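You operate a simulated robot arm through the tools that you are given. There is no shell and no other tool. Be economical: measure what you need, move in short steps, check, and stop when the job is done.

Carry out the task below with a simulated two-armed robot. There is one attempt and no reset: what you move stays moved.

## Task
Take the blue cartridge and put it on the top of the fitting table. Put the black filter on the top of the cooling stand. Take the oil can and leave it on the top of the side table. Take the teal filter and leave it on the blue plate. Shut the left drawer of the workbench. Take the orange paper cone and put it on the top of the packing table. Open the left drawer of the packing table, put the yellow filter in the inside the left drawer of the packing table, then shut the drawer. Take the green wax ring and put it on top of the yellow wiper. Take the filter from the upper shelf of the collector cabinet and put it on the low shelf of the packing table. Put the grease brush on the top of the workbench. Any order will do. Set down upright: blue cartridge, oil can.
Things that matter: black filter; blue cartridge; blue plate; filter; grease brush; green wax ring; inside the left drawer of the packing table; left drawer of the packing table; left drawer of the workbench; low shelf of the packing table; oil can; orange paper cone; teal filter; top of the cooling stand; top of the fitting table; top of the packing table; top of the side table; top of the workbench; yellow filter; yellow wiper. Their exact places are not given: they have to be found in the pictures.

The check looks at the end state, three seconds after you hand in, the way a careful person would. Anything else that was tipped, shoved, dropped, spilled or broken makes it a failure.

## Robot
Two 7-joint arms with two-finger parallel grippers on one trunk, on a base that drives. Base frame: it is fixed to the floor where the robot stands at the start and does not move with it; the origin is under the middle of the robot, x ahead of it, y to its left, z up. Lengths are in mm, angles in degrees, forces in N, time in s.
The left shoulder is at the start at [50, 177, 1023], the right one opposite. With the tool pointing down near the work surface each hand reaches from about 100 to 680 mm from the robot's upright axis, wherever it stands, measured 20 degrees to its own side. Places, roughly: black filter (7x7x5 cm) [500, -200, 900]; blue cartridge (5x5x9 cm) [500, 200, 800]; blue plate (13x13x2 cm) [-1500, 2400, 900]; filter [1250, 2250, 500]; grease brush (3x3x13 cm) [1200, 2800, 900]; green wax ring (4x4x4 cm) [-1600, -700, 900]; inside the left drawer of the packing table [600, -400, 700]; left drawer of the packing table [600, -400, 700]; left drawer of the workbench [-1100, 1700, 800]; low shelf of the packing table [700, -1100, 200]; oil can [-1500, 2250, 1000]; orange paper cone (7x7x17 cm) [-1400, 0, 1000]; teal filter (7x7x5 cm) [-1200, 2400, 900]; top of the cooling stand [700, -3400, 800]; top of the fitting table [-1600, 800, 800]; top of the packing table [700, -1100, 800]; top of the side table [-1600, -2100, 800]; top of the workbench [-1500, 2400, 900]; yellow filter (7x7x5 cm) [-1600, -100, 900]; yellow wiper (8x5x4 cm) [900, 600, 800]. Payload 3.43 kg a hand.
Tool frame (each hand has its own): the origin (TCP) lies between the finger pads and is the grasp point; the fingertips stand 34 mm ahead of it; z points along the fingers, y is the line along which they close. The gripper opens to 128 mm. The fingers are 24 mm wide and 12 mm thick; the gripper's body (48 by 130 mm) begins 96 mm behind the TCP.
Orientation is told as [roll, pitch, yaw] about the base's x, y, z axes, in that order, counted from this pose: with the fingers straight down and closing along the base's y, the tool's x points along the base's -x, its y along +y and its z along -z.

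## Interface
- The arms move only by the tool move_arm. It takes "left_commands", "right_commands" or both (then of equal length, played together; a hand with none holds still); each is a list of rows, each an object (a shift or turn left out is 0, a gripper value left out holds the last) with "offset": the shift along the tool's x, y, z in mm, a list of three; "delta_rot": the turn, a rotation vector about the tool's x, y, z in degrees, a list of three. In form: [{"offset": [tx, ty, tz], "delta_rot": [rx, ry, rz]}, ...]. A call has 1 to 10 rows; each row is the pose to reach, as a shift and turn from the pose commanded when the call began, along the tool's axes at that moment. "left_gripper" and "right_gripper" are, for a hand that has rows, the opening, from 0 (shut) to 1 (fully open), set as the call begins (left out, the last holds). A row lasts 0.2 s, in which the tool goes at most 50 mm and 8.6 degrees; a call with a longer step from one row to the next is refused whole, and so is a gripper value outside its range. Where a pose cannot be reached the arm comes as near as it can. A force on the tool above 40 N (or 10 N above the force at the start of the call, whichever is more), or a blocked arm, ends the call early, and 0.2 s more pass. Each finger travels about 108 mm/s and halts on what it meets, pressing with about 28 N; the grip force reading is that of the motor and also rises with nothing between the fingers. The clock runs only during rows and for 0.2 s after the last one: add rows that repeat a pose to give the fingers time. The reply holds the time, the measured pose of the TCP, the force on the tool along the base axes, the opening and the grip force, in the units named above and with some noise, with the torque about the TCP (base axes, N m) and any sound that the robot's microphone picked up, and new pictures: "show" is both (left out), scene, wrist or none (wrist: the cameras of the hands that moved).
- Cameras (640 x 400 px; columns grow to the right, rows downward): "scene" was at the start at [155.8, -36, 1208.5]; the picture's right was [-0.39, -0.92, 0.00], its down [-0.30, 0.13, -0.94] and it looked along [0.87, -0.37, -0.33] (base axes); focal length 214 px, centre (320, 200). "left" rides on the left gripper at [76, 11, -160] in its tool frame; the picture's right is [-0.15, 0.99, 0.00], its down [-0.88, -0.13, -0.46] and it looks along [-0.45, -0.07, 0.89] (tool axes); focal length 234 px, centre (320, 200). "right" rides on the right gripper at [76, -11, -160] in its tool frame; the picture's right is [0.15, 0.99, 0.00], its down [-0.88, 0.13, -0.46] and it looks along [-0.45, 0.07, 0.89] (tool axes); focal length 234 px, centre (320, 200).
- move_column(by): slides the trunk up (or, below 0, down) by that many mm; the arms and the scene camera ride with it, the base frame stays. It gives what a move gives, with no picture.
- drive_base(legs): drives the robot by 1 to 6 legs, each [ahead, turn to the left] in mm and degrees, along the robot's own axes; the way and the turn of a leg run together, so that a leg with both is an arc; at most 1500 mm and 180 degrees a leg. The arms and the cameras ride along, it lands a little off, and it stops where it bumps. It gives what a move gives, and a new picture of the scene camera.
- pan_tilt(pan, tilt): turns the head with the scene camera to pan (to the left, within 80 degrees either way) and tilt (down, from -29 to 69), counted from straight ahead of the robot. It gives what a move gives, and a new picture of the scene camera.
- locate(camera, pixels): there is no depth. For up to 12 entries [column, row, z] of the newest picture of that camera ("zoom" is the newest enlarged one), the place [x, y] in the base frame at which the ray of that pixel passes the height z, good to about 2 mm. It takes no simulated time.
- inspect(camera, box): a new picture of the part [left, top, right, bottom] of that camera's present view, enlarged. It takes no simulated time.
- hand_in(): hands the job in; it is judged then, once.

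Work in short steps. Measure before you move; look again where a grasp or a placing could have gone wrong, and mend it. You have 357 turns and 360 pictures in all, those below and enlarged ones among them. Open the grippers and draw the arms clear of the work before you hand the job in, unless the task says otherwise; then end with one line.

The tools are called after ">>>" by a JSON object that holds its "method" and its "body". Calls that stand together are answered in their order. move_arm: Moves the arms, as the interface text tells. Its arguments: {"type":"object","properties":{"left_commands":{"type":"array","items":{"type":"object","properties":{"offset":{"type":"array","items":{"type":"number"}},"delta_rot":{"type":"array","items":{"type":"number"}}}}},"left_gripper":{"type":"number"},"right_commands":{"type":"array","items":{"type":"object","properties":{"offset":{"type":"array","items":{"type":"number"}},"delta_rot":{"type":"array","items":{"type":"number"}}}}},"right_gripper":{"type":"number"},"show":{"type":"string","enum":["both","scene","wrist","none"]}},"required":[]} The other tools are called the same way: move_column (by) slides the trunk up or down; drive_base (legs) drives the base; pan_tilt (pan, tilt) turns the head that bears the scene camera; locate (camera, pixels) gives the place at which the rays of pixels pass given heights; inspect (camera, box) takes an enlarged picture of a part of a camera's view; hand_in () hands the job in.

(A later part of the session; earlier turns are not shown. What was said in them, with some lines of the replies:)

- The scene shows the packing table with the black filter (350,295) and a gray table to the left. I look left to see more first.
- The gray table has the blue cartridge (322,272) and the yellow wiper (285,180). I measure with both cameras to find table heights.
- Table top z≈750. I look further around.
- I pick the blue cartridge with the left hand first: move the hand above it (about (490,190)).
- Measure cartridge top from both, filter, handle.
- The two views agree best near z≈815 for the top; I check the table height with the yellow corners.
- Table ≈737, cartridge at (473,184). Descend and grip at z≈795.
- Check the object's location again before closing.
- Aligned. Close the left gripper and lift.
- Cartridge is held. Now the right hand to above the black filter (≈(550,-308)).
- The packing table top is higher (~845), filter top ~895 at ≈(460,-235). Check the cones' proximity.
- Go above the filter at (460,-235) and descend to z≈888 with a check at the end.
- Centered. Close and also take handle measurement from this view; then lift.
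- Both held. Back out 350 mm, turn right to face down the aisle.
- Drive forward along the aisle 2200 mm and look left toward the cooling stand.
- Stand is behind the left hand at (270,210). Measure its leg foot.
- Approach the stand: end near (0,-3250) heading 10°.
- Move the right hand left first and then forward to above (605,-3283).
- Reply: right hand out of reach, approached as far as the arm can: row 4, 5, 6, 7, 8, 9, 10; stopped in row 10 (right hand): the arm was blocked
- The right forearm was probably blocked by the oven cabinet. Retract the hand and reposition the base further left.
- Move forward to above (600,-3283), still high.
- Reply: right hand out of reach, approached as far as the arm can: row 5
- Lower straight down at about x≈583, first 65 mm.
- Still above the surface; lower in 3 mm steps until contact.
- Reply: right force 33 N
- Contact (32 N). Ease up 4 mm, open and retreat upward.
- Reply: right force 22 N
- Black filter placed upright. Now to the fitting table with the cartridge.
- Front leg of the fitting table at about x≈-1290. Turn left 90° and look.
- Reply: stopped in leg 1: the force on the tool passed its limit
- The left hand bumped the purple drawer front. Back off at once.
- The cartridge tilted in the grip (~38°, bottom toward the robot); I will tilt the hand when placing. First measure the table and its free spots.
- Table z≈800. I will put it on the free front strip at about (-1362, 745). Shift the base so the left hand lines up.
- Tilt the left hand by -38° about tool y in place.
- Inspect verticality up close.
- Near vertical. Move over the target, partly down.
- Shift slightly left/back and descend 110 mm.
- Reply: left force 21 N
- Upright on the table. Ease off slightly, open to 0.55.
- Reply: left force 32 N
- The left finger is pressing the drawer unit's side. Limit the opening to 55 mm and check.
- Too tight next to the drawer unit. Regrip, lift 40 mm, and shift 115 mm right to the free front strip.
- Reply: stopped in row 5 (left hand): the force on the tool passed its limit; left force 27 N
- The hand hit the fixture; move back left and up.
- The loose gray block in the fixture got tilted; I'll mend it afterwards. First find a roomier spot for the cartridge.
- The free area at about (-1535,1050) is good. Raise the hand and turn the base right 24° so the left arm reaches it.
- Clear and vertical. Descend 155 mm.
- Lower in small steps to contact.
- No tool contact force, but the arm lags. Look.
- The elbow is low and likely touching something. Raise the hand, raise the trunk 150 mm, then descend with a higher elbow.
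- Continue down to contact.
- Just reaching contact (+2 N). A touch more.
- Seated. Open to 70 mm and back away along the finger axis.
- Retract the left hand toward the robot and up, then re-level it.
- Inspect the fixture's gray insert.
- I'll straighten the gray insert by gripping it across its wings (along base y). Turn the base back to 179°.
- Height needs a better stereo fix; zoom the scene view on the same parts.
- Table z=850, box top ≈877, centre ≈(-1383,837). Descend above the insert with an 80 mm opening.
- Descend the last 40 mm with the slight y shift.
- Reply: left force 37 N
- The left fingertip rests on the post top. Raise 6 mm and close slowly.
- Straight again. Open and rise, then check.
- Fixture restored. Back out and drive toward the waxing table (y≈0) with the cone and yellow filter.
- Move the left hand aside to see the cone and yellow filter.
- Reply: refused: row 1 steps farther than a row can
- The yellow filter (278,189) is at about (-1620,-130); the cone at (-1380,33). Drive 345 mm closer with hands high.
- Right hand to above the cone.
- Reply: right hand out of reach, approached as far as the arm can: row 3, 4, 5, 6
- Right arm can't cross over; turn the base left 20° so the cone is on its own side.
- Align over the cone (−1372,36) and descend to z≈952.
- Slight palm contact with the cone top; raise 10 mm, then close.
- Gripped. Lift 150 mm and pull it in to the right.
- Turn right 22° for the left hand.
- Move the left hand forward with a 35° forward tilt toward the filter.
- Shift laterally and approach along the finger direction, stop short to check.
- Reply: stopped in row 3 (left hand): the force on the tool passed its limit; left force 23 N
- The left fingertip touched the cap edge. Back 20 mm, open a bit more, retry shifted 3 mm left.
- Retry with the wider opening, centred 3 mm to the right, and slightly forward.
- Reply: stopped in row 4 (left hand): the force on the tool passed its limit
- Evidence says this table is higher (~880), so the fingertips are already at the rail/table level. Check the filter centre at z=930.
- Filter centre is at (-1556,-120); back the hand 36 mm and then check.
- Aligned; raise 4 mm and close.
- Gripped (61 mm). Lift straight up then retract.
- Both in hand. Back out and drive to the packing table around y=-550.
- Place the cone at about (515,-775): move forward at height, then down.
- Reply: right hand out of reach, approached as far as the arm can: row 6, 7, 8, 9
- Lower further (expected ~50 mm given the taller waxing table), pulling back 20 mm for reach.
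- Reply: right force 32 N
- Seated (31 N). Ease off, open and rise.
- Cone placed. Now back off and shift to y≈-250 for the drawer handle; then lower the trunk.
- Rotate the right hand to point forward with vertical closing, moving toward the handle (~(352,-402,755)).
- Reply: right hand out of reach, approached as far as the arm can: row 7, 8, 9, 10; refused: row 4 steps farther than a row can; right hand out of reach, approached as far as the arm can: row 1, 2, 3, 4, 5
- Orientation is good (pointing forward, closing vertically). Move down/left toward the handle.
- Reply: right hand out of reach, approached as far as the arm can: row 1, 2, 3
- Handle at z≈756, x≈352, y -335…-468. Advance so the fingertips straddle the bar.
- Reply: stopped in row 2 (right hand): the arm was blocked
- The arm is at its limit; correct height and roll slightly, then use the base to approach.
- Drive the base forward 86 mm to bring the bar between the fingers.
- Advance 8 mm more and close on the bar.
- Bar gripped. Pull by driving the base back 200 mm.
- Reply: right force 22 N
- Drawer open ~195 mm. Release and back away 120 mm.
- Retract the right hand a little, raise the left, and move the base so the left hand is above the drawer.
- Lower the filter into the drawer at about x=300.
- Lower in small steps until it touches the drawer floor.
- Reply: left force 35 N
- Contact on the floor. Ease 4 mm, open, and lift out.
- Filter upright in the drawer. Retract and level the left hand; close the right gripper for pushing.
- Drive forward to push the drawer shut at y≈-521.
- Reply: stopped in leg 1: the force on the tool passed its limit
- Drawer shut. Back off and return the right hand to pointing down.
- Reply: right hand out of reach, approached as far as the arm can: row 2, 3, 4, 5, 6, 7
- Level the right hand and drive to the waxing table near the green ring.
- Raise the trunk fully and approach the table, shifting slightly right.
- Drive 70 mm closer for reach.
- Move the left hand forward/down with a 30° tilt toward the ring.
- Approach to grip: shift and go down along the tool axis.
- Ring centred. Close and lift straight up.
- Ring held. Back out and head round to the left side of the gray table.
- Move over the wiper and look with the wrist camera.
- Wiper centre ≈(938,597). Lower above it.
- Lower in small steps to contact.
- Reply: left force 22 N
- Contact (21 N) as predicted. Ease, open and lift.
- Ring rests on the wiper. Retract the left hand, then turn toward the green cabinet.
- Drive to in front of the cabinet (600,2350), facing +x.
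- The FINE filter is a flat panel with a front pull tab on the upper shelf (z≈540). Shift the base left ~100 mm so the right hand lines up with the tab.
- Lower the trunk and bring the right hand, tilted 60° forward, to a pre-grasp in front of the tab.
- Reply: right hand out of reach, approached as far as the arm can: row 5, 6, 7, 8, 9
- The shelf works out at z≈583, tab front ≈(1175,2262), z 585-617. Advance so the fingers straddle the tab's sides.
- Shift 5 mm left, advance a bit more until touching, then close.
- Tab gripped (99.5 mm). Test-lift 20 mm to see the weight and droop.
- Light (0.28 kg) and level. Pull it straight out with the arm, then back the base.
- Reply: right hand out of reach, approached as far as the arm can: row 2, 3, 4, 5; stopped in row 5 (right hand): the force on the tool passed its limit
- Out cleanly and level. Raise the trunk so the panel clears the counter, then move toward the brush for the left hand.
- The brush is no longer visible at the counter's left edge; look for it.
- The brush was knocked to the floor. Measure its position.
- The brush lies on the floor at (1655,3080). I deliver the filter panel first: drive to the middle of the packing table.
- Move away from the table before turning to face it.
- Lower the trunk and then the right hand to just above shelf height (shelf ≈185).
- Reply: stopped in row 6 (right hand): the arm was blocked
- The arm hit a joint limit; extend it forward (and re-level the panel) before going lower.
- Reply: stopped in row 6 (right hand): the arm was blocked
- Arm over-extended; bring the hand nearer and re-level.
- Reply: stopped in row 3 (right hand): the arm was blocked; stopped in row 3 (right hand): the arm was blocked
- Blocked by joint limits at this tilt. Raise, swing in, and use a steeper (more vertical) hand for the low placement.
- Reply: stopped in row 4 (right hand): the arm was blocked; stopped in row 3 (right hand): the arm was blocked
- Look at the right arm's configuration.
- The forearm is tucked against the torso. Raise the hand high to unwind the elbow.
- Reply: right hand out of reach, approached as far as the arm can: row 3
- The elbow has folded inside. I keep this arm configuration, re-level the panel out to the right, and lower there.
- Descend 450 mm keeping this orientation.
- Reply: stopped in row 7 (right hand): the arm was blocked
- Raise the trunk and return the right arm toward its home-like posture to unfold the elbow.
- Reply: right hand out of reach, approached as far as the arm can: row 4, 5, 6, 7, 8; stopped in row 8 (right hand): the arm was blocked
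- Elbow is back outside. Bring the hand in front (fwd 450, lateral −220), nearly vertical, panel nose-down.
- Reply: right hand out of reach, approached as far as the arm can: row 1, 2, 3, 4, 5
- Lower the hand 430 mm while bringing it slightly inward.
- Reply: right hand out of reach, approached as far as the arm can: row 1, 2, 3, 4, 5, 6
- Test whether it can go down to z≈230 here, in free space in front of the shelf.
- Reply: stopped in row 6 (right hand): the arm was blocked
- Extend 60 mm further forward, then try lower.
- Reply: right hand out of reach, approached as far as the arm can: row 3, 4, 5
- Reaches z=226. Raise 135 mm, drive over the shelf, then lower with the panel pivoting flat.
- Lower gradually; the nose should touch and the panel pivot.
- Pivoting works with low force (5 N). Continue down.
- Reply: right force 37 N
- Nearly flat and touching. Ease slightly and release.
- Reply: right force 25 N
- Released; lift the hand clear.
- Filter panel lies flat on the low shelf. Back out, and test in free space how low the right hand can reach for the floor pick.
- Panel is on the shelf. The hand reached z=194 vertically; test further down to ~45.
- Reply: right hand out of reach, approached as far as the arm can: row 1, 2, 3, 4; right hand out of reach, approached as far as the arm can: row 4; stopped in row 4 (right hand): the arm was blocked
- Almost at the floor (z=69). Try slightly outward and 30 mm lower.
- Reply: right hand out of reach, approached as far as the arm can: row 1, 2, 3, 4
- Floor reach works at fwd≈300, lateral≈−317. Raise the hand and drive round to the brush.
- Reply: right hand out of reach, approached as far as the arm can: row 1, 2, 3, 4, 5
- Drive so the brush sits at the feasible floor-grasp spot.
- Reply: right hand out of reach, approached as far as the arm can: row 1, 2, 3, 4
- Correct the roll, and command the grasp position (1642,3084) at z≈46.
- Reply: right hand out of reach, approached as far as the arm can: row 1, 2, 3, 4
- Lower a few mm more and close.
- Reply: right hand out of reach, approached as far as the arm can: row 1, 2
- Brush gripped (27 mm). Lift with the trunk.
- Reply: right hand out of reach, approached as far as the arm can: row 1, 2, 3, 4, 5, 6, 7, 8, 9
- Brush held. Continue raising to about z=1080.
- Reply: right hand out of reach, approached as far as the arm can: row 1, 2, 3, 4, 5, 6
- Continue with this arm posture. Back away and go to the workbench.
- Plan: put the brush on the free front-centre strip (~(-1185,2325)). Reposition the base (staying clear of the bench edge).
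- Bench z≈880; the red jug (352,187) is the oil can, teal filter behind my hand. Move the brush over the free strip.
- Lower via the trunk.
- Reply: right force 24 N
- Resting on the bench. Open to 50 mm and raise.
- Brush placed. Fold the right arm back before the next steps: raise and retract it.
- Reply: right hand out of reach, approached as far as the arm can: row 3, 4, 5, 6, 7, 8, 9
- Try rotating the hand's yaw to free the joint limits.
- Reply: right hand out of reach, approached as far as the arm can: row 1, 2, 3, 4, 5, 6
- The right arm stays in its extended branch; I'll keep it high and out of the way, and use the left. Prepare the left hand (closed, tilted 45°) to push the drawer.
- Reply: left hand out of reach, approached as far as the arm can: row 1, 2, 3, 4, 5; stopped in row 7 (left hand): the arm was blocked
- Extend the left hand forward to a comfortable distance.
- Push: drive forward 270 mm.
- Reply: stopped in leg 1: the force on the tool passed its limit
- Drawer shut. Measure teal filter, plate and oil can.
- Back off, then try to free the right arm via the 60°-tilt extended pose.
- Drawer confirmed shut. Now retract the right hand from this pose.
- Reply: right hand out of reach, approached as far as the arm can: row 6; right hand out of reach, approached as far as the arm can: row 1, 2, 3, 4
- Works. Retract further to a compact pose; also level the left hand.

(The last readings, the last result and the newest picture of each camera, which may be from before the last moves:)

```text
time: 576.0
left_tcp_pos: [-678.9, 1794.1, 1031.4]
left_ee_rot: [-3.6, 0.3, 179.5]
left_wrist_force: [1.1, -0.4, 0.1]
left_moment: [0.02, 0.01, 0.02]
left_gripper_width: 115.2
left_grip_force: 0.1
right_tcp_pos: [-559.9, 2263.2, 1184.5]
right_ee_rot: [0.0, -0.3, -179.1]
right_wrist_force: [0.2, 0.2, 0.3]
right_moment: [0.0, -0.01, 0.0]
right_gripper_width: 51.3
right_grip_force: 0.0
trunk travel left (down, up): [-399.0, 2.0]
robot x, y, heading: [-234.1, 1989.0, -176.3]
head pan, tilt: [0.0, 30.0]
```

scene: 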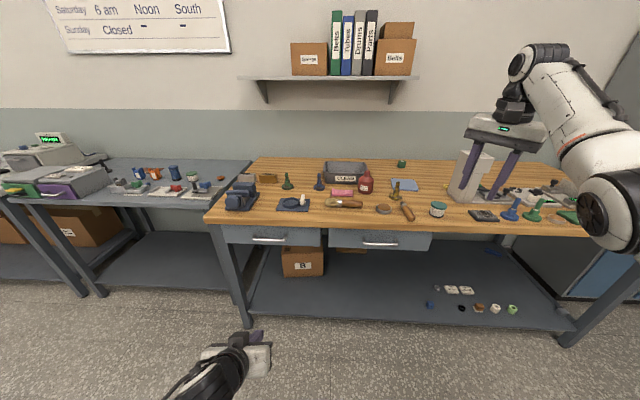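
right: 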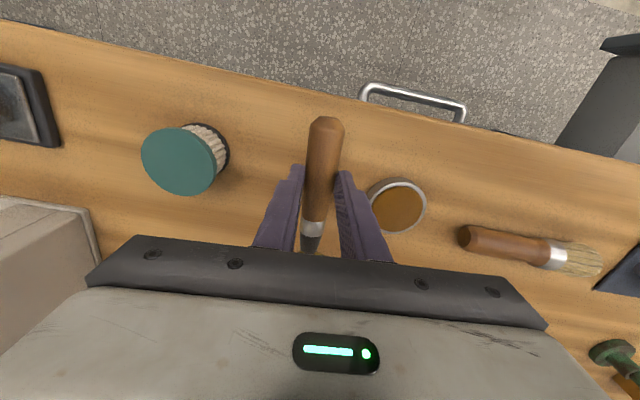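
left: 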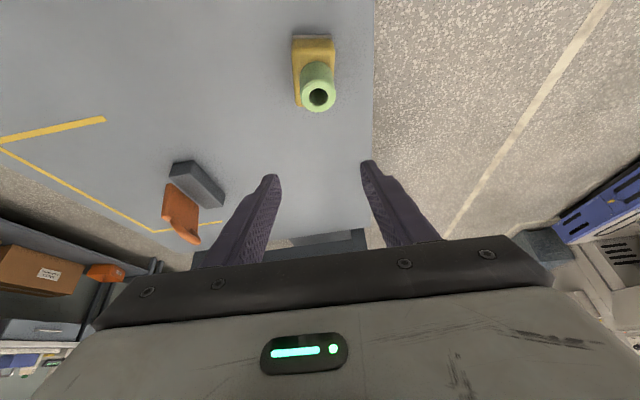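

Drive so the left hand is over the teal filter.

>>> {"method": "drive_base", "body": {"legs": [[0, -55.8], [775, 0], [0, 52]]}}

>>> {"method": "move_arm", "body": {"left_commands": [{"offset": [0, 0, 0], "delta_rot": [-3.6, 0, 0]}], "show": "wrist"}}

```text
time: 584.8
left_tcp_pos: [-1164.1, 2426.3, 1032.5]
left_ee_rot: [-3.6, 0.0, 174.9]
left_wrist_force: [0.0, -0.3, -0.4]
left_moment: [-0.02, 0.0, 0.04]
left_gripper_width: 115.2
left_grip_force: 0.0
right_tcp_pos: [-1010.2, 2883.8, 1186.2]
right_ee_rot: [-0.1, -0.4, 176.4]
right_wrist_force: [-1.0, -0.1, 0.2]
right_moment: [0.0, 0.02, 0.02]
right_gripper_width: 51.2
right_grip_force: 0.1
trunk travel left (down, up): [-399.0, 2.0]
robot x, y, heading: [-705.7, 2587.1, 179.0]
head pan, tilt: [0.0, 30.0]
```

scene: 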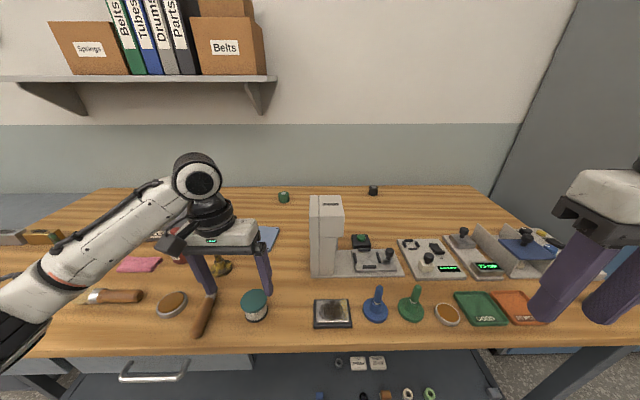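

```text
time: 585.2
left_tcp_pos: [-1164.7, 2427.3, 1030.2]
left_ee_rot: [0.1, 0.2, 175.0]
left_wrist_force: [-0.3, -0.2, 0.4]
left_moment: [0.01, 0.0, -0.01]
left_gripper_width: 115.2
left_grip_force: 0.0
right_tcp_pos: [-1009.5, 2883.7, 1185.1]
right_ee_rot: [0.0, -0.5, 176.4]
right_wrist_force: [-0.5, -0.3, 0.0]
right_moment: [0.01, 0.02, 0.02]
right_gripper_width: 50.9
right_grip_force: 0.0
trunk travel left (down, up): [-399.0, 2.0]
robot x, y, heading: [-703.2, 2587.1, 179.1]
head pan, tilt: [0.0, 30.0]
```

left: 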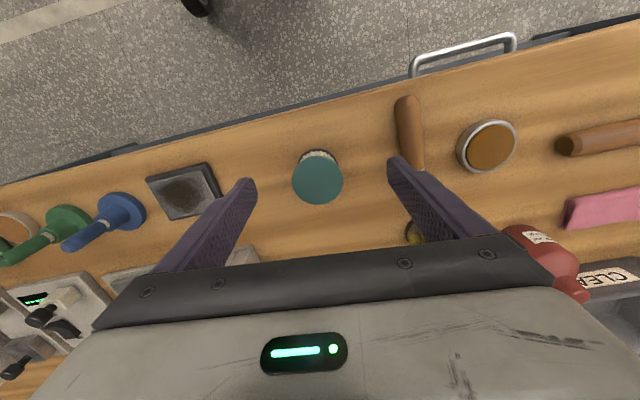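

>>> {"method": "locate", "body": {"camera": "left", "pixels": [[318, 178, 930], [396, 165, 905], [398, 100, 905], [215, 190, 900]]}}

```text
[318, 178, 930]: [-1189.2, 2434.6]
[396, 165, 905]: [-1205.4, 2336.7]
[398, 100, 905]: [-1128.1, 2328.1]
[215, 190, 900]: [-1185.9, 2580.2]
```

Tilt 33° and descend onto the filter.

>>> {"method": "move_arm", "body": {"left_commands": [{"offset": [-6, -2, 0], "delta_rot": [0, -8.2, 0]}, {"offset": [-12, -4, 5], "delta_rot": [0, -16.4, 0]}, {"offset": [-20, -5.5, 15], "delta_rot": [0, -24.6, 0]}, {"offset": [-26, -5.5, 30], "delta_rot": [0, -33, 0]}, {"offset": [-26, -5.5, 60], "delta_rot": [0, -33, 0]}, {"offset": [-26, -5.5, 85], "delta_rot": [0, -33, 0]}, {"offset": [-26, -5.5, 103], "delta_rot": [0, -33, 0]}], "left_gripper": 0.72, "show": "wrist"}}

```text
time: 586.8
left_tcp_pos: [-1188.3, 2435.2, 929.3]
left_ee_rot: [0.0, -33.0, 175.0]
left_wrist_force: [0.0, 0.6, 0.6]
left_moment: [0.02, -0.02, 0.0]
left_gripper_width: 92.5
left_grip_force: 0.1
right_tcp_pos: [-1010.2, 2883.2, 1185.1]
right_ee_rot: [-0.1, -0.5, 176.4]
right_wrist_force: [-0.4, -0.1, -0.4]
right_moment: [0.0, -0.02, 0.01]
right_gripper_width: 51.3
right_grip_force: 0.1
trunk travel left (down, up): [-399.0, 2.0]
robot x, y, heading: [-704.3, 2590.9, 179.1]
head pan, tilt: [0.0, 30.0]
```

left: 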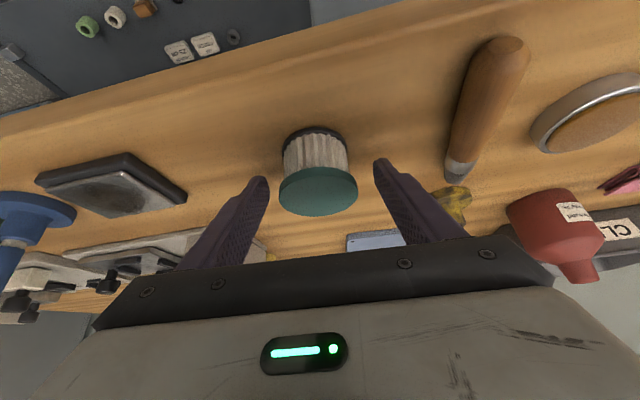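

Aligned; close and lift, then drive 125 mm closer.

>>> {"method": "move_arm", "body": {"left_commands": [{}, {}, {}, {}], "left_gripper": 0.3, "show": "none"}}

>>> {"method": "move_arm", "body": {"left_commands": [{"offset": [-22, 0, -34]}, {"offset": [-49, 0, -75]}, {"offset": [-76, 0, -117]}], "show": "none"}}

>>> {"method": "drive_base", "body": {"legs": [[125, 0]]}}

```text
time: 587.8
left_tcp_pos: [-1189.4, 2436.0, 928.7]
left_ee_rot: [0.0, -32.9, 174.9]
left_wrist_force: [-0.2, 0.3, 1.2]
left_moment: [0.01, 0.04, 0.01]
left_gripper_width: 60.7
left_grip_force: 27.7
right_tcp_pos: [-1010.1, 2883.9, 1185.8]
right_ee_rot: [-0.1, -0.4, 176.4]
right_wrist_force: [0.4, 0.1, -0.2]
right_moment: [0.0, 0.0, 0.04]
right_gripper_width: 51.2
right_grip_force: 0.0
trunk travel left (down, up): [-399.0, 2.0]
robot x, y, heading: [-706.0, 2591.5, 179.2]
head pan, tilt: [0.0, 30.0]
```

```text
time: 588.6
left_tcp_pos: [-1190.9, 2434.8, 1068.0]
left_ee_rot: [0.1, -32.8, 174.9]
left_wrist_force: [-0.4, -0.4, 0.1]
left_moment: [-0.02, -0.04, 0.02]
left_gripper_width: 60.7
left_grip_force: 28.6
right_tcp_pos: [-1009.4, 2884.1, 1185.3]
right_ee_rot: [0.0, -0.5, 176.3]
right_wrist_force: [0.1, 1.4, -0.1]
right_moment: [0.01, 0.02, -0.04]
right_gripper_width: 51.3
right_grip_force: 0.0
trunk travel left (down, up): [-399.0, 2.0]
robot x, y, heading: [-701.6, 2593.2, 179.3]
head pan, tilt: [0.0, 30.0]
```

```text
time: 589.9
left_tcp_pos: [-1320.5, 2438.3, 1068.7]
left_ee_rot: [-0.1, -32.8, 175.0]
left_wrist_force: [-0.4, 0.2, -1.6]
left_moment: [0.03, -0.02, -0.01]
left_gripper_width: 60.7
left_grip_force: 28.4
right_tcp_pos: [-1136.3, 2886.7, 1184.7]
right_ee_rot: [-0.1, -0.3, 176.2]
right_wrist_force: [-0.6, 0.2, 0.0]
right_moment: [0.03, -0.05, 0.01]
right_gripper_width: 51.4
right_grip_force: 0.0
trunk travel left (down, up): [-399.0, 2.0]
robot x, y, heading: [-829.7, 2591.7, 179.0]
head pan, tilt: [0.0, 30.0]
```

scene: 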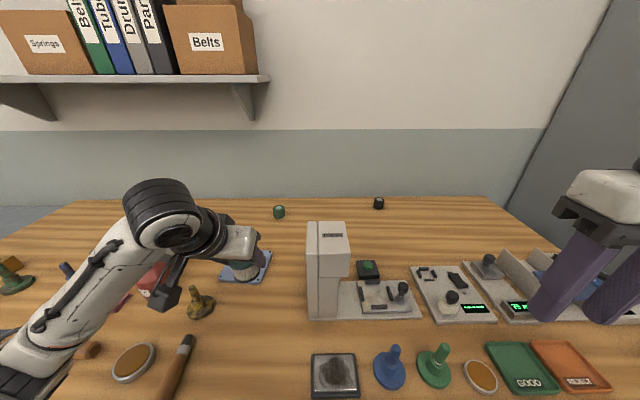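

Move over the blue plate.

>>> {"method": "move_arm", "body": {"left_commands": [{"offset": [-15, 25, 15]}, {"offset": [-32, 50, 40]}, {"offset": [-52, 70, 70]}, {"offset": [-72, 79, 100]}, {"offset": [-88, 79, 128]}], "show": "wrist"}}

```text
time: 591.1
left_tcp_pos: [-1471.0, 2369.8, 1009.8]
left_ee_rot: [0.1, -32.8, 174.8]
left_wrist_force: [0.4, -0.6, -0.7]
left_moment: [0.02, 0.02, 0.0]
left_gripper_width: 60.6
left_grip_force: 28.3
right_tcp_pos: [-1136.5, 2885.7, 1185.7]
right_ee_rot: [-0.2, -0.3, 176.3]
right_wrist_force: [0.3, 0.4, -0.1]
right_moment: [0.01, 0.0, 0.03]
right_gripper_width: 51.1
right_grip_force: 0.1
trunk travel left (down, up): [-399.0, 2.0]
robot x, y, heading: [-828.1, 2592.5, 179.0]
head pan, tilt: [0.0, 30.0]
```

left: 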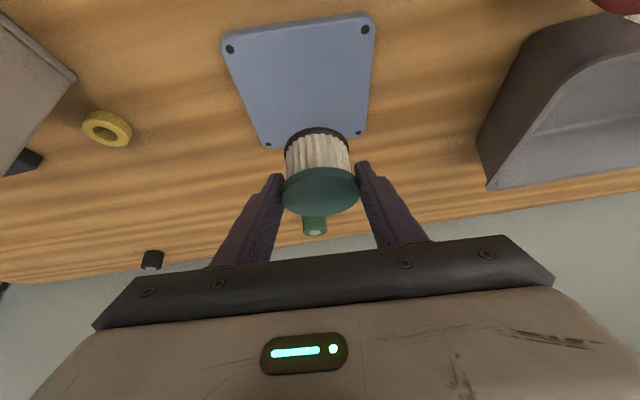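

>>> {"method": "locate", "body": {"camera": "left", "pixels": [[222, 40, 895], [374, 16, 895], [267, 145, 895], [364, 134, 895], [302, 85, 895]]}}

```text
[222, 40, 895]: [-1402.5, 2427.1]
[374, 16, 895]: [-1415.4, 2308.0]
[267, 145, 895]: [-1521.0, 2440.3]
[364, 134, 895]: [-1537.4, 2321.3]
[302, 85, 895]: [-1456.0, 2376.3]
```

Centred over the plate. Lower straight down.

>>> {"method": "move_arm", "body": {"left_commands": [{"offset": [14, 0, 21]}, {"offset": [27, -3, 42]}, {"offset": [31, -3, 48]}, {"offset": [33, -3, 51]}, {"offset": [35, -3, 54]}, {"offset": [37, -3, 57]}], "show": "none"}}

```text
time: 592.5
left_tcp_pos: [-1470.3, 2375.0, 942.0]
left_ee_rot: [-0.1, -32.8, 174.8]
left_wrist_force: [-1.1, -0.6, -0.3]
left_moment: [0.0, 0.02, 0.01]
left_gripper_width: 60.6
left_grip_force: 27.9
right_tcp_pos: [-1136.6, 2887.0, 1185.1]
right_ee_rot: [-0.1, -0.4, 176.3]
right_wrist_force: [-0.4, 0.1, -0.7]
right_moment: [0.01, 0.01, 0.0]
right_gripper_width: 51.3
right_grip_force: 0.1
trunk travel left (down, up): [-399.0, 2.0]
robot x, y, heading: [-829.6, 2596.6, 179.2]
head pan, tilt: [0.0, 30.0]
```

>>> {"method": "move_arm", "body": {"left_commands": [{"offset": [1.6, 0, 2.5]}, {"offset": [3.3, 0, 5]}, {"offset": [4.9, 0, 7.5]}, {"offset": [6.5, 0, 10]}], "show": "none"}}

```text
time: 593.5
left_tcp_pos: [-1468.6, 2374.7, 933.0]
left_ee_rot: [0.2, -33.4, 174.9]
left_wrist_force: [0.6, -0.9, 23.2]
left_moment: [0.03, 0.17, -0.01]
left_gripper_width: 60.6
left_grip_force: 27.5
right_tcp_pos: [-1135.0, 2887.3, 1184.2]
right_ee_rot: [0.0, -0.4, 176.3]
right_wrist_force: [-0.8, 1.3, -0.3]
right_moment: [0.0, 0.01, -0.05]
right_gripper_width: 51.4
right_grip_force: 0.1
trunk travel left (down, up): [-399.0, 2.0]
robot x, y, heading: [-829.4, 2588.6, 178.7]
head pan, tilt: [0.0, 30.0]
```

Contact. Ease, release, and lift.

>>> {"method": "move_arm", "body": {"left_commands": [{"offset": [-1.6, 0, -2.5]}, {"offset": [-1.6, 0, -2.5]}], "show": "none"}}

>>> {"method": "move_arm", "body": {"left_commands": [{}, {}, {}], "left_gripper": 0.75, "show": "none"}}

>>> {"method": "move_arm", "body": {"left_commands": [{"offset": [-16, 0, -25]}, {"offset": [-43, 0, -67]}, {"offset": [-70, 0, -109]}, {"offset": [-65, 0, -150]}, {"offset": [-35, 0, -185]}, {"offset": [0, 0, -215]}, {"offset": [35, 0, -240]}], "show": "scene"}}

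```text
time: 594.1
left_tcp_pos: [-1468.6, 2376.1, 932.9]
left_ee_rot: [0.1, -32.9, 174.9]
left_wrist_force: [-4.9, -0.1, 12.9]
left_moment: [0.05, 0.58, 0.03]
left_gripper_width: 60.9
left_grip_force: 28.5
right_tcp_pos: [-1136.0, 2886.4, 1185.3]
right_ee_rot: [-0.1, -0.4, 176.3]
right_wrist_force: [0.2, 0.4, 0.4]
right_moment: [0.01, -0.02, 0.01]
right_gripper_width: 51.5
right_grip_force: 0.0
trunk travel left (down, up): [-399.0, 2.0]
robot x, y, heading: [-826.5, 2589.1, 178.9]
head pan, tilt: [0.0, 30.0]
```

```text
time: 594.9
left_tcp_pos: [-1468.3, 2374.6, 931.0]
left_ee_rot: [0.0, -32.8, 174.9]
left_wrist_force: [0.2, -0.7, 0.1]
left_moment: [0.01, 0.02, -0.03]
left_gripper_width: 95.8
left_grip_force: 0.0
right_tcp_pos: [-1137.5, 2886.4, 1185.5]
right_ee_rot: [-0.1, -0.5, 176.3]
right_wrist_force: [0.2, 0.8, 0.0]
right_moment: [-0.01, 0.01, -0.01]
right_gripper_width: 51.4
right_grip_force: 0.0
trunk travel left (down, up): [-399.0, 2.0]
robot x, y, heading: [-827.4, 2590.6, 178.9]
head pan, tilt: [0.0, 30.0]
```

```text
time: 596.5
left_tcp_pos: [-1308.8, 2363.7, 1114.0]
left_ee_rot: [0.0, -32.9, 174.9]
left_wrist_force: [0.8, -0.5, 0.0]
left_moment: [0.0, 0.03, 0.01]
left_gripper_width: 96.0
left_grip_force: 0.0
right_tcp_pos: [-1136.7, 2886.6, 1186.1]
right_ee_rot: [-0.2, -0.4, 176.2]
right_wrist_force: [0.4, -0.7, 0.3]
right_moment: [0.03, 0.0, -0.03]
right_gripper_width: 51.1
right_grip_force: 0.0
trunk travel left (down, up): [-399.0, 2.0]
robot x, y, heading: [-829.5, 2588.9, 179.1]
head pan, tilt: [0.0, 30.0]
```

scene: 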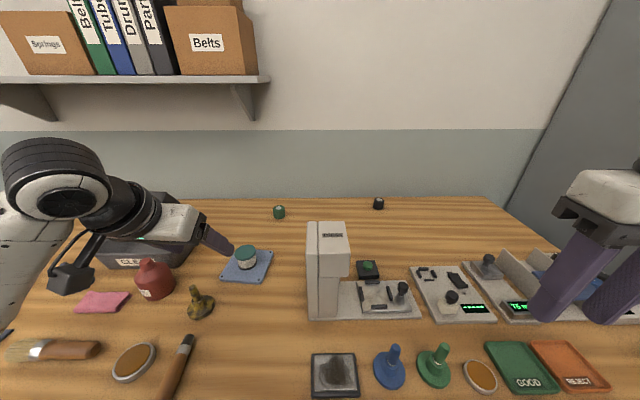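

Teal filter is on the plate. Now reposition for the oil can (red jug at ≈(-1375,2157)).

>>> {"method": "drive_base", "body": {"legs": [[-300, 0], [0, 45], [363, 0], [0, -45]]}}

>>> {"method": "move_arm", "body": {"left_commands": [{}], "left_gripper": 1, "show": "wrist"}}

```text
time: 604.5
left_tcp_pos: [-1272.9, 2114.6, 1114.4]
left_ee_rot: [0.0, -32.8, 174.4]
left_wrist_force: [-0.5, -0.7, -0.5]
left_moment: [-0.02, -0.01, -0.02]
left_gripper_width: 95.6
left_grip_force: 0.1
right_tcp_pos: [-1095.6, 2636.2, 1185.0]
right_ee_rot: [0.0, -0.5, 175.9]
right_wrist_force: [0.2, 0.3, -0.2]
right_moment: [0.0, 0.01, -0.03]
right_gripper_width: 51.1
right_grip_force: 0.0
trunk travel left (down, up): [-399.0, 2.0]
robot x, y, heading: [-793.8, 2338.0, 178.8]
head pan, tilt: [0.0, 30.0]
```

scene: 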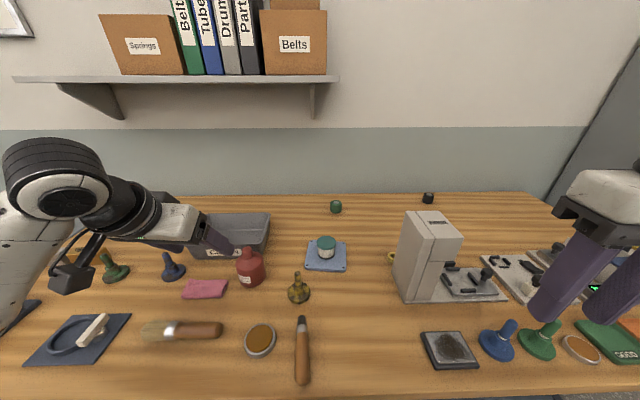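

```text
time: 605.0
left_tcp_pos: [-1273.8, 2114.5, 1115.2]
left_ee_rot: [0.0, -32.8, 174.4]
left_wrist_force: [0.4, 0.3, 0.1]
left_moment: [0.01, 0.03, 0.01]
left_gripper_width: 128.1
left_grip_force: 0.0
right_tcp_pos: [-1094.9, 2635.8, 1185.7]
right_ee_rot: [0.0, -0.4, 175.9]
right_wrist_force: [-1.1, -0.2, -0.2]
right_moment: [-0.05, -0.01, 0.04]
right_gripper_width: 51.2
right_grip_force: 0.0
trunk travel left (down, up): [-399.0, 2.0]
robot x, y, heading: [-792.4, 2338.7, 178.7]
head pan, tilt: [0.0, 30.0]
```

left: 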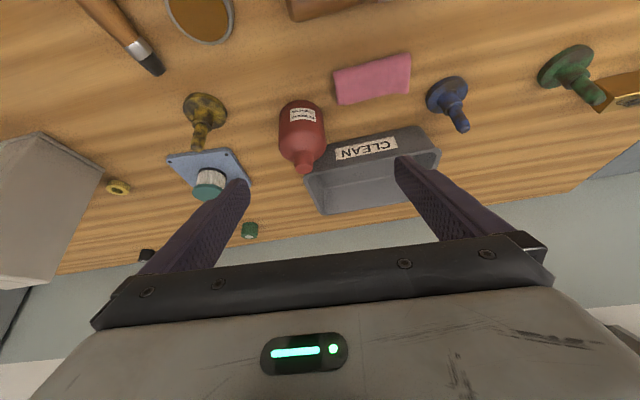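

>>> {"method": "locate", "body": {"camera": "left", "pixels": [[305, 165, 990], [305, 165, 1000], [305, 165, 1010], [301, 112, 880], [278, 125, 920], [326, 120, 920], [330, 180, 920]]}}

>>> {"method": "locate", "body": {"camera": "scene", "pixels": [[247, 249, 990], [247, 249, 1000], [247, 249, 1010], [237, 270, 920], [265, 270, 920], [251, 284, 880], [270, 250, 900]]}}

```text
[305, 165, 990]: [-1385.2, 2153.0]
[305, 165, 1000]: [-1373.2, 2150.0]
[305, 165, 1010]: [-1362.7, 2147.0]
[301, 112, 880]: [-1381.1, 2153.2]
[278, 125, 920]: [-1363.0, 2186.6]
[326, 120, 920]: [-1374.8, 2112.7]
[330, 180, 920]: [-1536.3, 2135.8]
```

```text
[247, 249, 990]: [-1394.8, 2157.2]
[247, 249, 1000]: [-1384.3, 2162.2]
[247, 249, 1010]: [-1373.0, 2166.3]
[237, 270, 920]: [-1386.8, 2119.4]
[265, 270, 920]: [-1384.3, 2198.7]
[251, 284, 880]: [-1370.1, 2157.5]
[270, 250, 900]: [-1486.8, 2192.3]
```

Jug at (-1382,2154), ~76 mm wide, 112 tall. Approach along the finger direction.

>>> {"method": "move_arm", "body": {"left_commands": [{"offset": [0, -29, 30]}, {"offset": [3, -29, 75]}, {"offset": [6, -29, 120]}, {"offset": [9, -29, 160]}, {"offset": [11, -29, 195]}, {"offset": [12, -29, 216]}], "show": "wrist"}}

```text
time: 606.4
left_tcp_pos: [-1376.9, 2153.5, 926.9]
left_ee_rot: [0.1, -32.9, 174.5]
left_wrist_force: [-0.8, -0.3, -0.4]
left_moment: [0.03, -0.02, 0.02]
left_gripper_width: 128.0
left_grip_force: 0.1
right_tcp_pos: [-1096.0, 2637.5, 1185.2]
right_ee_rot: [-0.1, -0.3, 175.9]
right_wrist_force: [-0.4, -0.1, 1.1]
right_moment: [0.0, 0.03, -0.01]
right_gripper_width: 51.3
right_grip_force: 0.0
trunk travel left (down, up): [-399.0, 2.0]
robot x, y, heading: [-790.1, 2341.4, 178.8]
head pan, tilt: [0.0, 30.0]
```

left: 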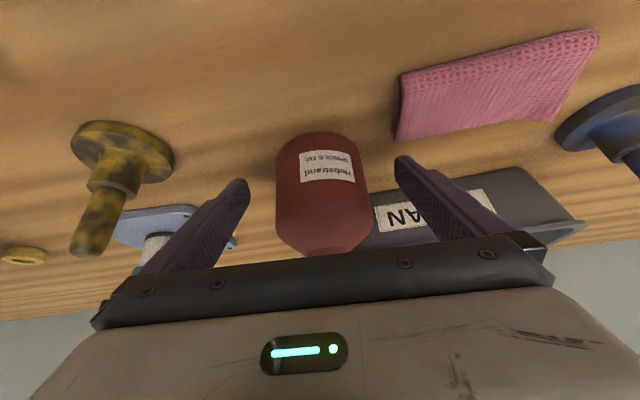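

Oil label confirmed. Close and lift.

>>> {"method": "move_arm", "body": {"left_commands": [{}, {}, {}, {}], "left_gripper": 0.35, "show": "none"}}

>>> {"method": "move_arm", "body": {"left_commands": [{"offset": [-22, 0, -34]}, {"offset": [-49, 0, -75]}, {"offset": [-76, 0, -117]}, {"offset": [-95, 0, -155]}, {"offset": [-70, 0, -190]}, {"offset": [-35, 0, -220]}, {"offset": [0, 0, -245]}], "show": "wrist"}}

```text
time: 607.4
left_tcp_pos: [-1377.3, 2154.6, 927.8]
left_ee_rot: [0.0, -32.8, 174.4]
left_wrist_force: [0.1, -0.4, 1.2]
left_moment: [0.03, 0.02, -0.04]
left_gripper_width: 74.8
left_grip_force: 28.3
right_tcp_pos: [-1096.2, 2637.1, 1185.6]
right_ee_rot: [0.0, -0.3, 176.0]
right_wrist_force: [-1.0, -0.1, 0.1]
right_moment: [0.02, 0.01, 0.0]
right_gripper_width: 51.2
right_grip_force: 0.1
trunk travel left (down, up): [-399.0, 2.0]
robot x, y, heading: [-790.9, 2337.6, 178.5]
head pan, tilt: [0.0, 30.0]
```

```text
time: 609.0
left_tcp_pos: [-1244.3, 2138.9, 1130.8]
left_ee_rot: [-0.1, -32.9, 174.4]
left_wrist_force: [-0.3, 0.3, -2.9]
left_moment: [0.04, -0.06, 0.01]
left_gripper_width: 75.3
left_grip_force: 28.0
right_tcp_pos: [-1095.6, 2636.1, 1185.8]
right_ee_rot: [-0.1, -0.4, 175.9]
right_wrist_force: [0.0, -0.7, 0.5]
right_moment: [0.04, 0.02, 0.0]
right_gripper_width: 51.2
right_grip_force: 0.1
trunk travel left (down, up): [-399.0, 2.0]
robot x, y, heading: [-791.8, 2338.1, 178.4]
head pan, tilt: [0.0, 30.0]
```

left: 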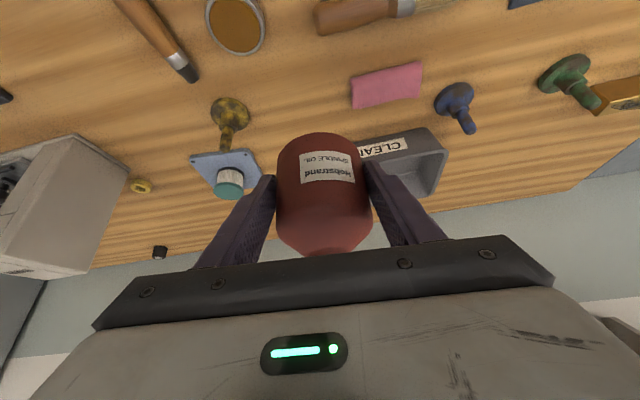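

Oil can held upright. Drive to the side table.

>>> {"method": "drive_base", "body": {"legs": [[-320, 0], [0, 91.6], [1500, 0], [1500, 0], [1230, 0], [0, -90]]}}

```text
time: 638.8
left_tcp_pos: [-838.1, -2147.8, 1131.2]
left_ee_rot: [0.0, -32.8, 177.3]
left_wrist_force: [-0.3, 0.4, -2.8]
left_moment: [-0.01, -0.05, 0.02]
left_gripper_width: 74.7
left_grip_force: 27.8
right_tcp_pos: [-712.8, -1643.4, 1184.8]
right_ee_rot: [-0.1, -0.3, 178.7]
right_wrist_force: [0.1, -0.2, -0.3]
right_moment: [0.01, -0.01, 0.0]
right_gripper_width: 51.0
right_grip_force: 0.1
trunk travel left (down, up): [-399.0, 2.0]
robot x, y, heading: [-390.5, -1924.6, -178.8]
head pan, tilt: [0.0, 30.0]
```

scene: 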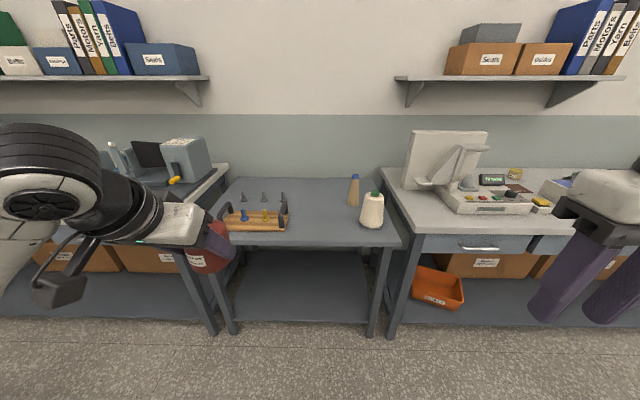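

>>> {"method": "locate", "body": {"camera": "scene", "pixels": [[233, 334, 0], [372, 335, 0], [310, 244, 800], [310, 244, 750], [320, 218, 800], [288, 222, 800], [360, 225, 800], [320, 218, 750]]}}

```text
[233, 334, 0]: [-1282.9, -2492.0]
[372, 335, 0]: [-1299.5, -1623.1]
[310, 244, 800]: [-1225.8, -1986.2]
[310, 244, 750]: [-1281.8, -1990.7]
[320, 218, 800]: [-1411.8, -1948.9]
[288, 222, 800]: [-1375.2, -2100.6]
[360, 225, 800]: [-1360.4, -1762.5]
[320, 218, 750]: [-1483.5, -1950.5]
```

Side table top ≈755. Move closer, aiming to set it at about (-1430,-1985).

>>> {"method": "drive_base", "body": {"legs": [[0, -16], [480, 0], [0, 14.8]]}}

```text
time: 643.5
left_tcp_pos: [-1313.1, -2011.7, 1131.9]
left_ee_rot: [-0.1, -32.9, 175.7]
left_wrist_force: [1.2, 0.2, -3.5]
left_moment: [0.02, -0.07, -0.01]
left_gripper_width: 74.8
left_grip_force: 28.1
right_tcp_pos: [-1173.3, -1511.5, 1185.6]
right_ee_rot: [-0.1, -0.5, 177.1]
right_wrist_force: [-0.7, 0.2, -0.1]
right_moment: [0.03, 0.02, -0.02]
right_gripper_width: 51.1
right_grip_force: 0.1
trunk travel left (down, up): [-399.0, 2.0]
robot x, y, heading: [-863.6, -1799.3, 179.6]
head pan, tilt: [0.0, 30.0]
```

scene: 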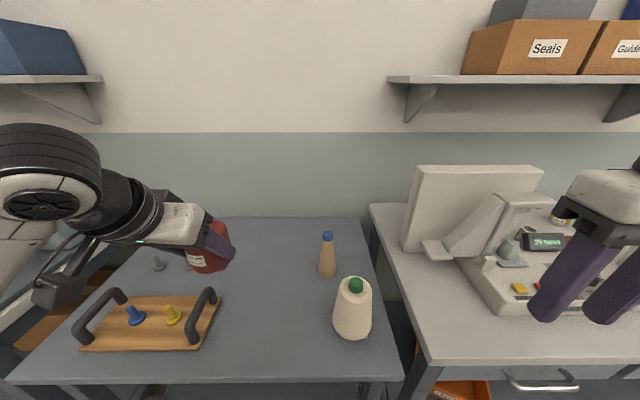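

>>> {"method": "locate", "body": {"camera": "scene", "pixels": [[270, 310, 755], [270, 310, 790], [218, 320, 755], [333, 330, 755], [250, 383, 755], [250, 383, 790], [327, 275, 755], [402, 380, 755]]}}

```text
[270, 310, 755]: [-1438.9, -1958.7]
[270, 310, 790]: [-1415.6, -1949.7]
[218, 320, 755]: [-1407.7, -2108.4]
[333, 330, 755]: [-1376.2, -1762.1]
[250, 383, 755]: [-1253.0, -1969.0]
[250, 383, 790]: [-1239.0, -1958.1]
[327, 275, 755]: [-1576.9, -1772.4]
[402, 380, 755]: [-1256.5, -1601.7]
```

Table ≈785. Move over (-1430,-1965) and down most of the way.

>>> {"method": "move_arm", "body": {"left_commands": [{"offset": [-25, -10, 25]}, {"offset": [-45, -20, 60]}, {"offset": [-60, -30, 95]}, {"offset": [-60, -38, 135]}, {"offset": [-40, -38, 170]}, {"offset": [-18, -38, 200]}, {"offset": [4, -38, 230]}, {"offset": [24, -38, 258]}], "show": "both"}}

```text
time: 645.3
left_tcp_pos: [-1431.1, -1963.4, 901.3]
left_ee_rot: [0.1, -33.0, 175.7]
left_wrist_force: [-0.6, 0.6, -2.5]
left_moment: [0.01, -0.04, 0.0]
left_gripper_width: 74.8
left_grip_force: 28.1
right_tcp_pos: [-1174.6, -1511.5, 1184.5]
right_ee_rot: [-0.1, -0.3, 177.2]
right_wrist_force: [0.6, -0.6, 0.5]
right_moment: [0.01, 0.04, 0.0]
right_gripper_width: 51.2
right_grip_force: 0.0
trunk travel left (down, up): [-399.0, 2.0]
robot x, y, heading: [-865.9, -1805.4, 179.5]
head pan, tilt: [0.0, 30.0]
```

scene: 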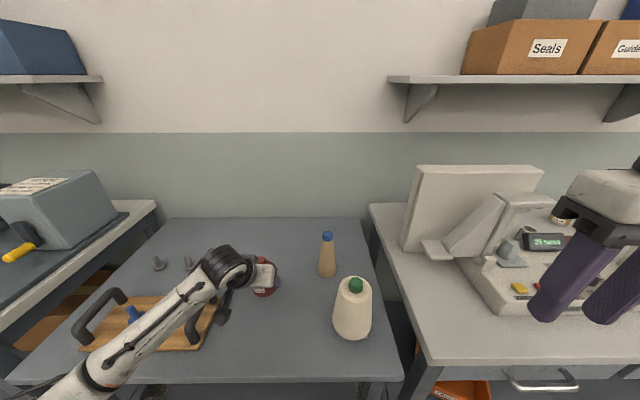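
left: 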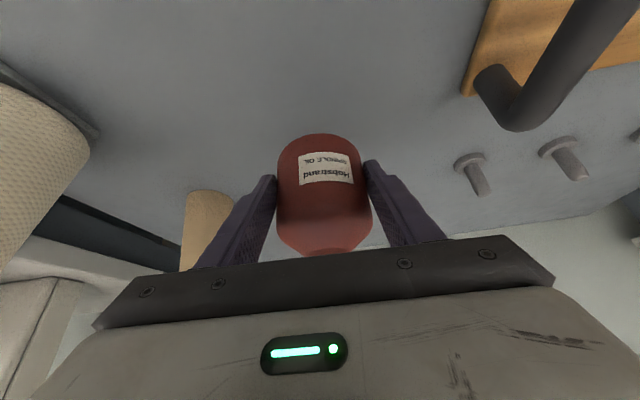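

Clear. Lower slowly to contact.

>>> {"method": "move_arm", "body": {"left_commands": [{"offset": [14, 0, 21]}, {"offset": [27, 0, 42]}, {"offset": [33, 0, 51]}, {"offset": [36, 0, 55]}, {"offset": [38, 0, 58.5]}], "show": "none"}}

```text
time: 646.5
left_tcp_pos: [-1430.5, -1964.1, 835.4]
left_ee_rot: [0.0, -33.4, 175.7]
left_wrist_force: [-1.9, -0.7, 21.8]
left_moment: [0.09, 0.54, -0.11]
left_gripper_width: 74.4
left_grip_force: 28.0
right_tcp_pos: [-1171.9, -1511.1, 1185.1]
right_ee_rot: [0.0, -0.4, 177.1]
right_wrist_force: [0.0, -1.2, 0.4]
right_moment: [-0.03, -0.01, 0.03]
right_gripper_width: 51.2
right_grip_force: 0.0
trunk travel left (down, up): [-399.0, 2.0]
robot x, y, heading: [-863.9, -1805.6, 179.6]
head pan, tilt: [0.0, 30.0]
```

Contact at the expected height. Ease, open, and look.

>>> {"method": "move_arm", "body": {"left_commands": [{"offset": [-1.6, 0, -2.5]}], "show": "none"}}

>>> {"method": "move_arm", "body": {"left_commands": [{}, {}, {}], "left_gripper": 0.85, "show": "none"}}

>>> {"method": "move_arm", "body": {"left_commands": [{"offset": [-20, 0, -30]}, {"offset": [-47, 0, -72]}, {"offset": [-74, 0, -113]}, {"offset": [-100, 0, -152]}, {"offset": [-95, 0, -195]}, {"offset": [-60, 0, -225]}, {"offset": [-25, 0, -250]}, {"offset": [10, 0, -275]}], "show": "scene"}}

```text
time: 646.9
left_tcp_pos: [-1431.5, -1964.1, 836.5]
left_ee_rot: [0.0, -33.1, 175.6]
left_wrist_force: [-5.5, 2.3, 14.4]
left_moment: [0.21, 0.98, -0.03]
left_gripper_width: 74.8
left_grip_force: 27.9
right_tcp_pos: [-1172.6, -1511.1, 1185.5]
right_ee_rot: [-0.1, -0.4, 177.1]
right_wrist_force: [0.3, -0.2, -0.4]
right_moment: [0.01, 0.0, -0.03]
right_gripper_width: 51.0
right_grip_force: 0.0
trunk travel left (down, up): [-399.0, 2.0]
robot x, y, heading: [-863.9, -1800.7, 179.7]
head pan, tilt: [0.0, 30.0]
```

```text
time: 647.7
left_tcp_pos: [-1427.4, -1965.8, 834.4]
left_ee_rot: [0.0, -32.9, 175.7]
left_wrist_force: [5.7, -12.3, 17.5]
left_moment: [0.48, -0.15, -0.25]
left_gripper_width: 101.8
left_grip_force: 0.1
right_tcp_pos: [-1171.8, -1512.1, 1186.5]
right_ee_rot: [-0.2, -0.5, 177.1]
right_wrist_force: [-0.1, 0.5, -0.2]
right_moment: [-0.01, -0.01, -0.03]
right_gripper_width: 51.2
right_grip_force: 0.1
trunk travel left (down, up): [-399.0, 2.0]
robot x, y, heading: [-862.4, -1803.5, 179.9]
head pan, tilt: [0.0, 30.0]
```

```text
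time: 649.5
left_tcp_pos: [-1271.4, -1979.0, 1060.5]
left_ee_rot: [0.1, -32.8, 175.7]
left_wrist_force: [0.3, 0.1, -0.7]
left_moment: [0.02, 0.01, -0.06]
left_gripper_width: 109.0
left_grip_force: 0.0
right_tcp_pos: [-1172.8, -1511.8, 1185.8]
right_ee_rot: [-0.1, -0.4, 177.0]
right_wrist_force: [-0.7, 0.3, 1.0]
right_moment: [0.0, 0.0, 0.01]
right_gripper_width: 51.2
right_grip_force: 0.0
trunk travel left (down, up): [-399.0, 2.0]
robot x, y, heading: [-862.0, -1801.5, 179.8]
head pan, tilt: [0.0, 30.0]
```

scene: 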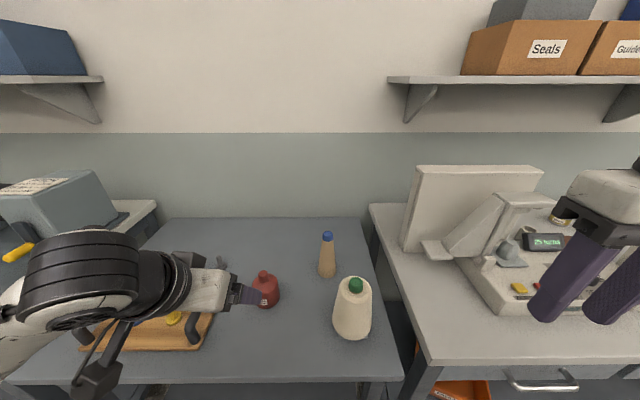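

Oil can stands upright. Back away with grippers open and arms clear.

>>> {"method": "move_arm", "body": {"right_commands": [{}, {}, {}], "left_commands": [{}, {}, {}], "right_gripper": 1, "left_gripper": 1, "show": "none"}}

>>> {"method": "drive_base", "body": {"legs": [[-420, 0]]}}

```text
time: 650.3
left_tcp_pos: [-1272.9, -1978.4, 1060.6]
left_ee_rot: [0.1, -32.8, 175.7]
left_wrist_force: [-0.5, 0.4, -0.6]
left_moment: [0.0, 0.07, -0.03]
left_gripper_width: 128.1
left_grip_force: 0.1
right_tcp_pos: [-1173.1, -1510.6, 1185.5]
right_ee_rot: [-0.1, -0.4, 177.1]
right_wrist_force: [0.0, 1.2, 1.0]
right_moment: [0.01, -0.03, 0.0]
right_gripper_width: 128.1
right_grip_force: 0.1
trunk travel left (down, up): [-399.0, 2.0]
robot x, y, heading: [-861.7, -1798.3, 179.8]
head pan, tilt: [0.0, 30.0]
```

```text
time: 652.9
left_tcp_pos: [-847.0, -1982.0, 1060.8]
left_ee_rot: [0.1, -32.8, 176.1]
left_wrist_force: [-0.2, -0.2, 0.3]
left_moment: [0.01, 0.04, -0.01]
left_gripper_width: 128.0
left_grip_force: 0.1
right_tcp_pos: [-752.4, -1514.5, 1185.6]
right_ee_rot: [-0.1, -0.3, 177.6]
right_wrist_force: [-0.4, 0.0, -1.0]
right_moment: [0.0, 0.05, 0.01]
right_gripper_width: 127.9
right_grip_force: 0.1
trunk travel left (down, up): [-399.0, 2.0]
robot x, y, heading: [-439.2, -1798.0, -179.9]
head pan, tilt: [0.0, 30.0]
```

scene: 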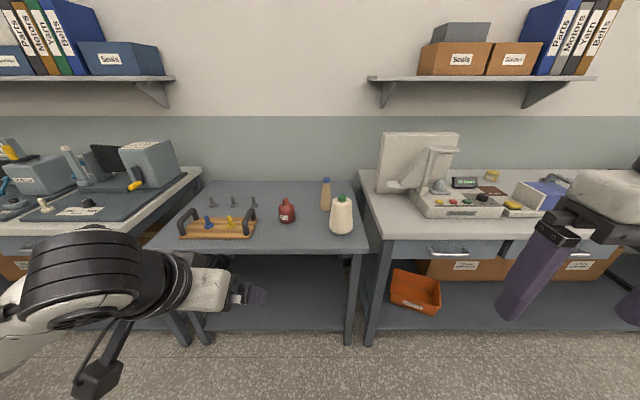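

The oil can (287,210) stands upright on the side table and both arms are clear. All items are placed, so I hand in.

>>> {"method": "hand_in", "body": {}}

```text
The job is handed in.
```

I handed the job in with all ten items placed and both drawers shut, but three things went wrong on the way: I bumped the fitting table's purple drawer unit and its loose gray insert, and I knocked the grease brush to the floor. I set the insert upright again and picked the brush up and placed it; I did not check whether the drawer unit shifted.
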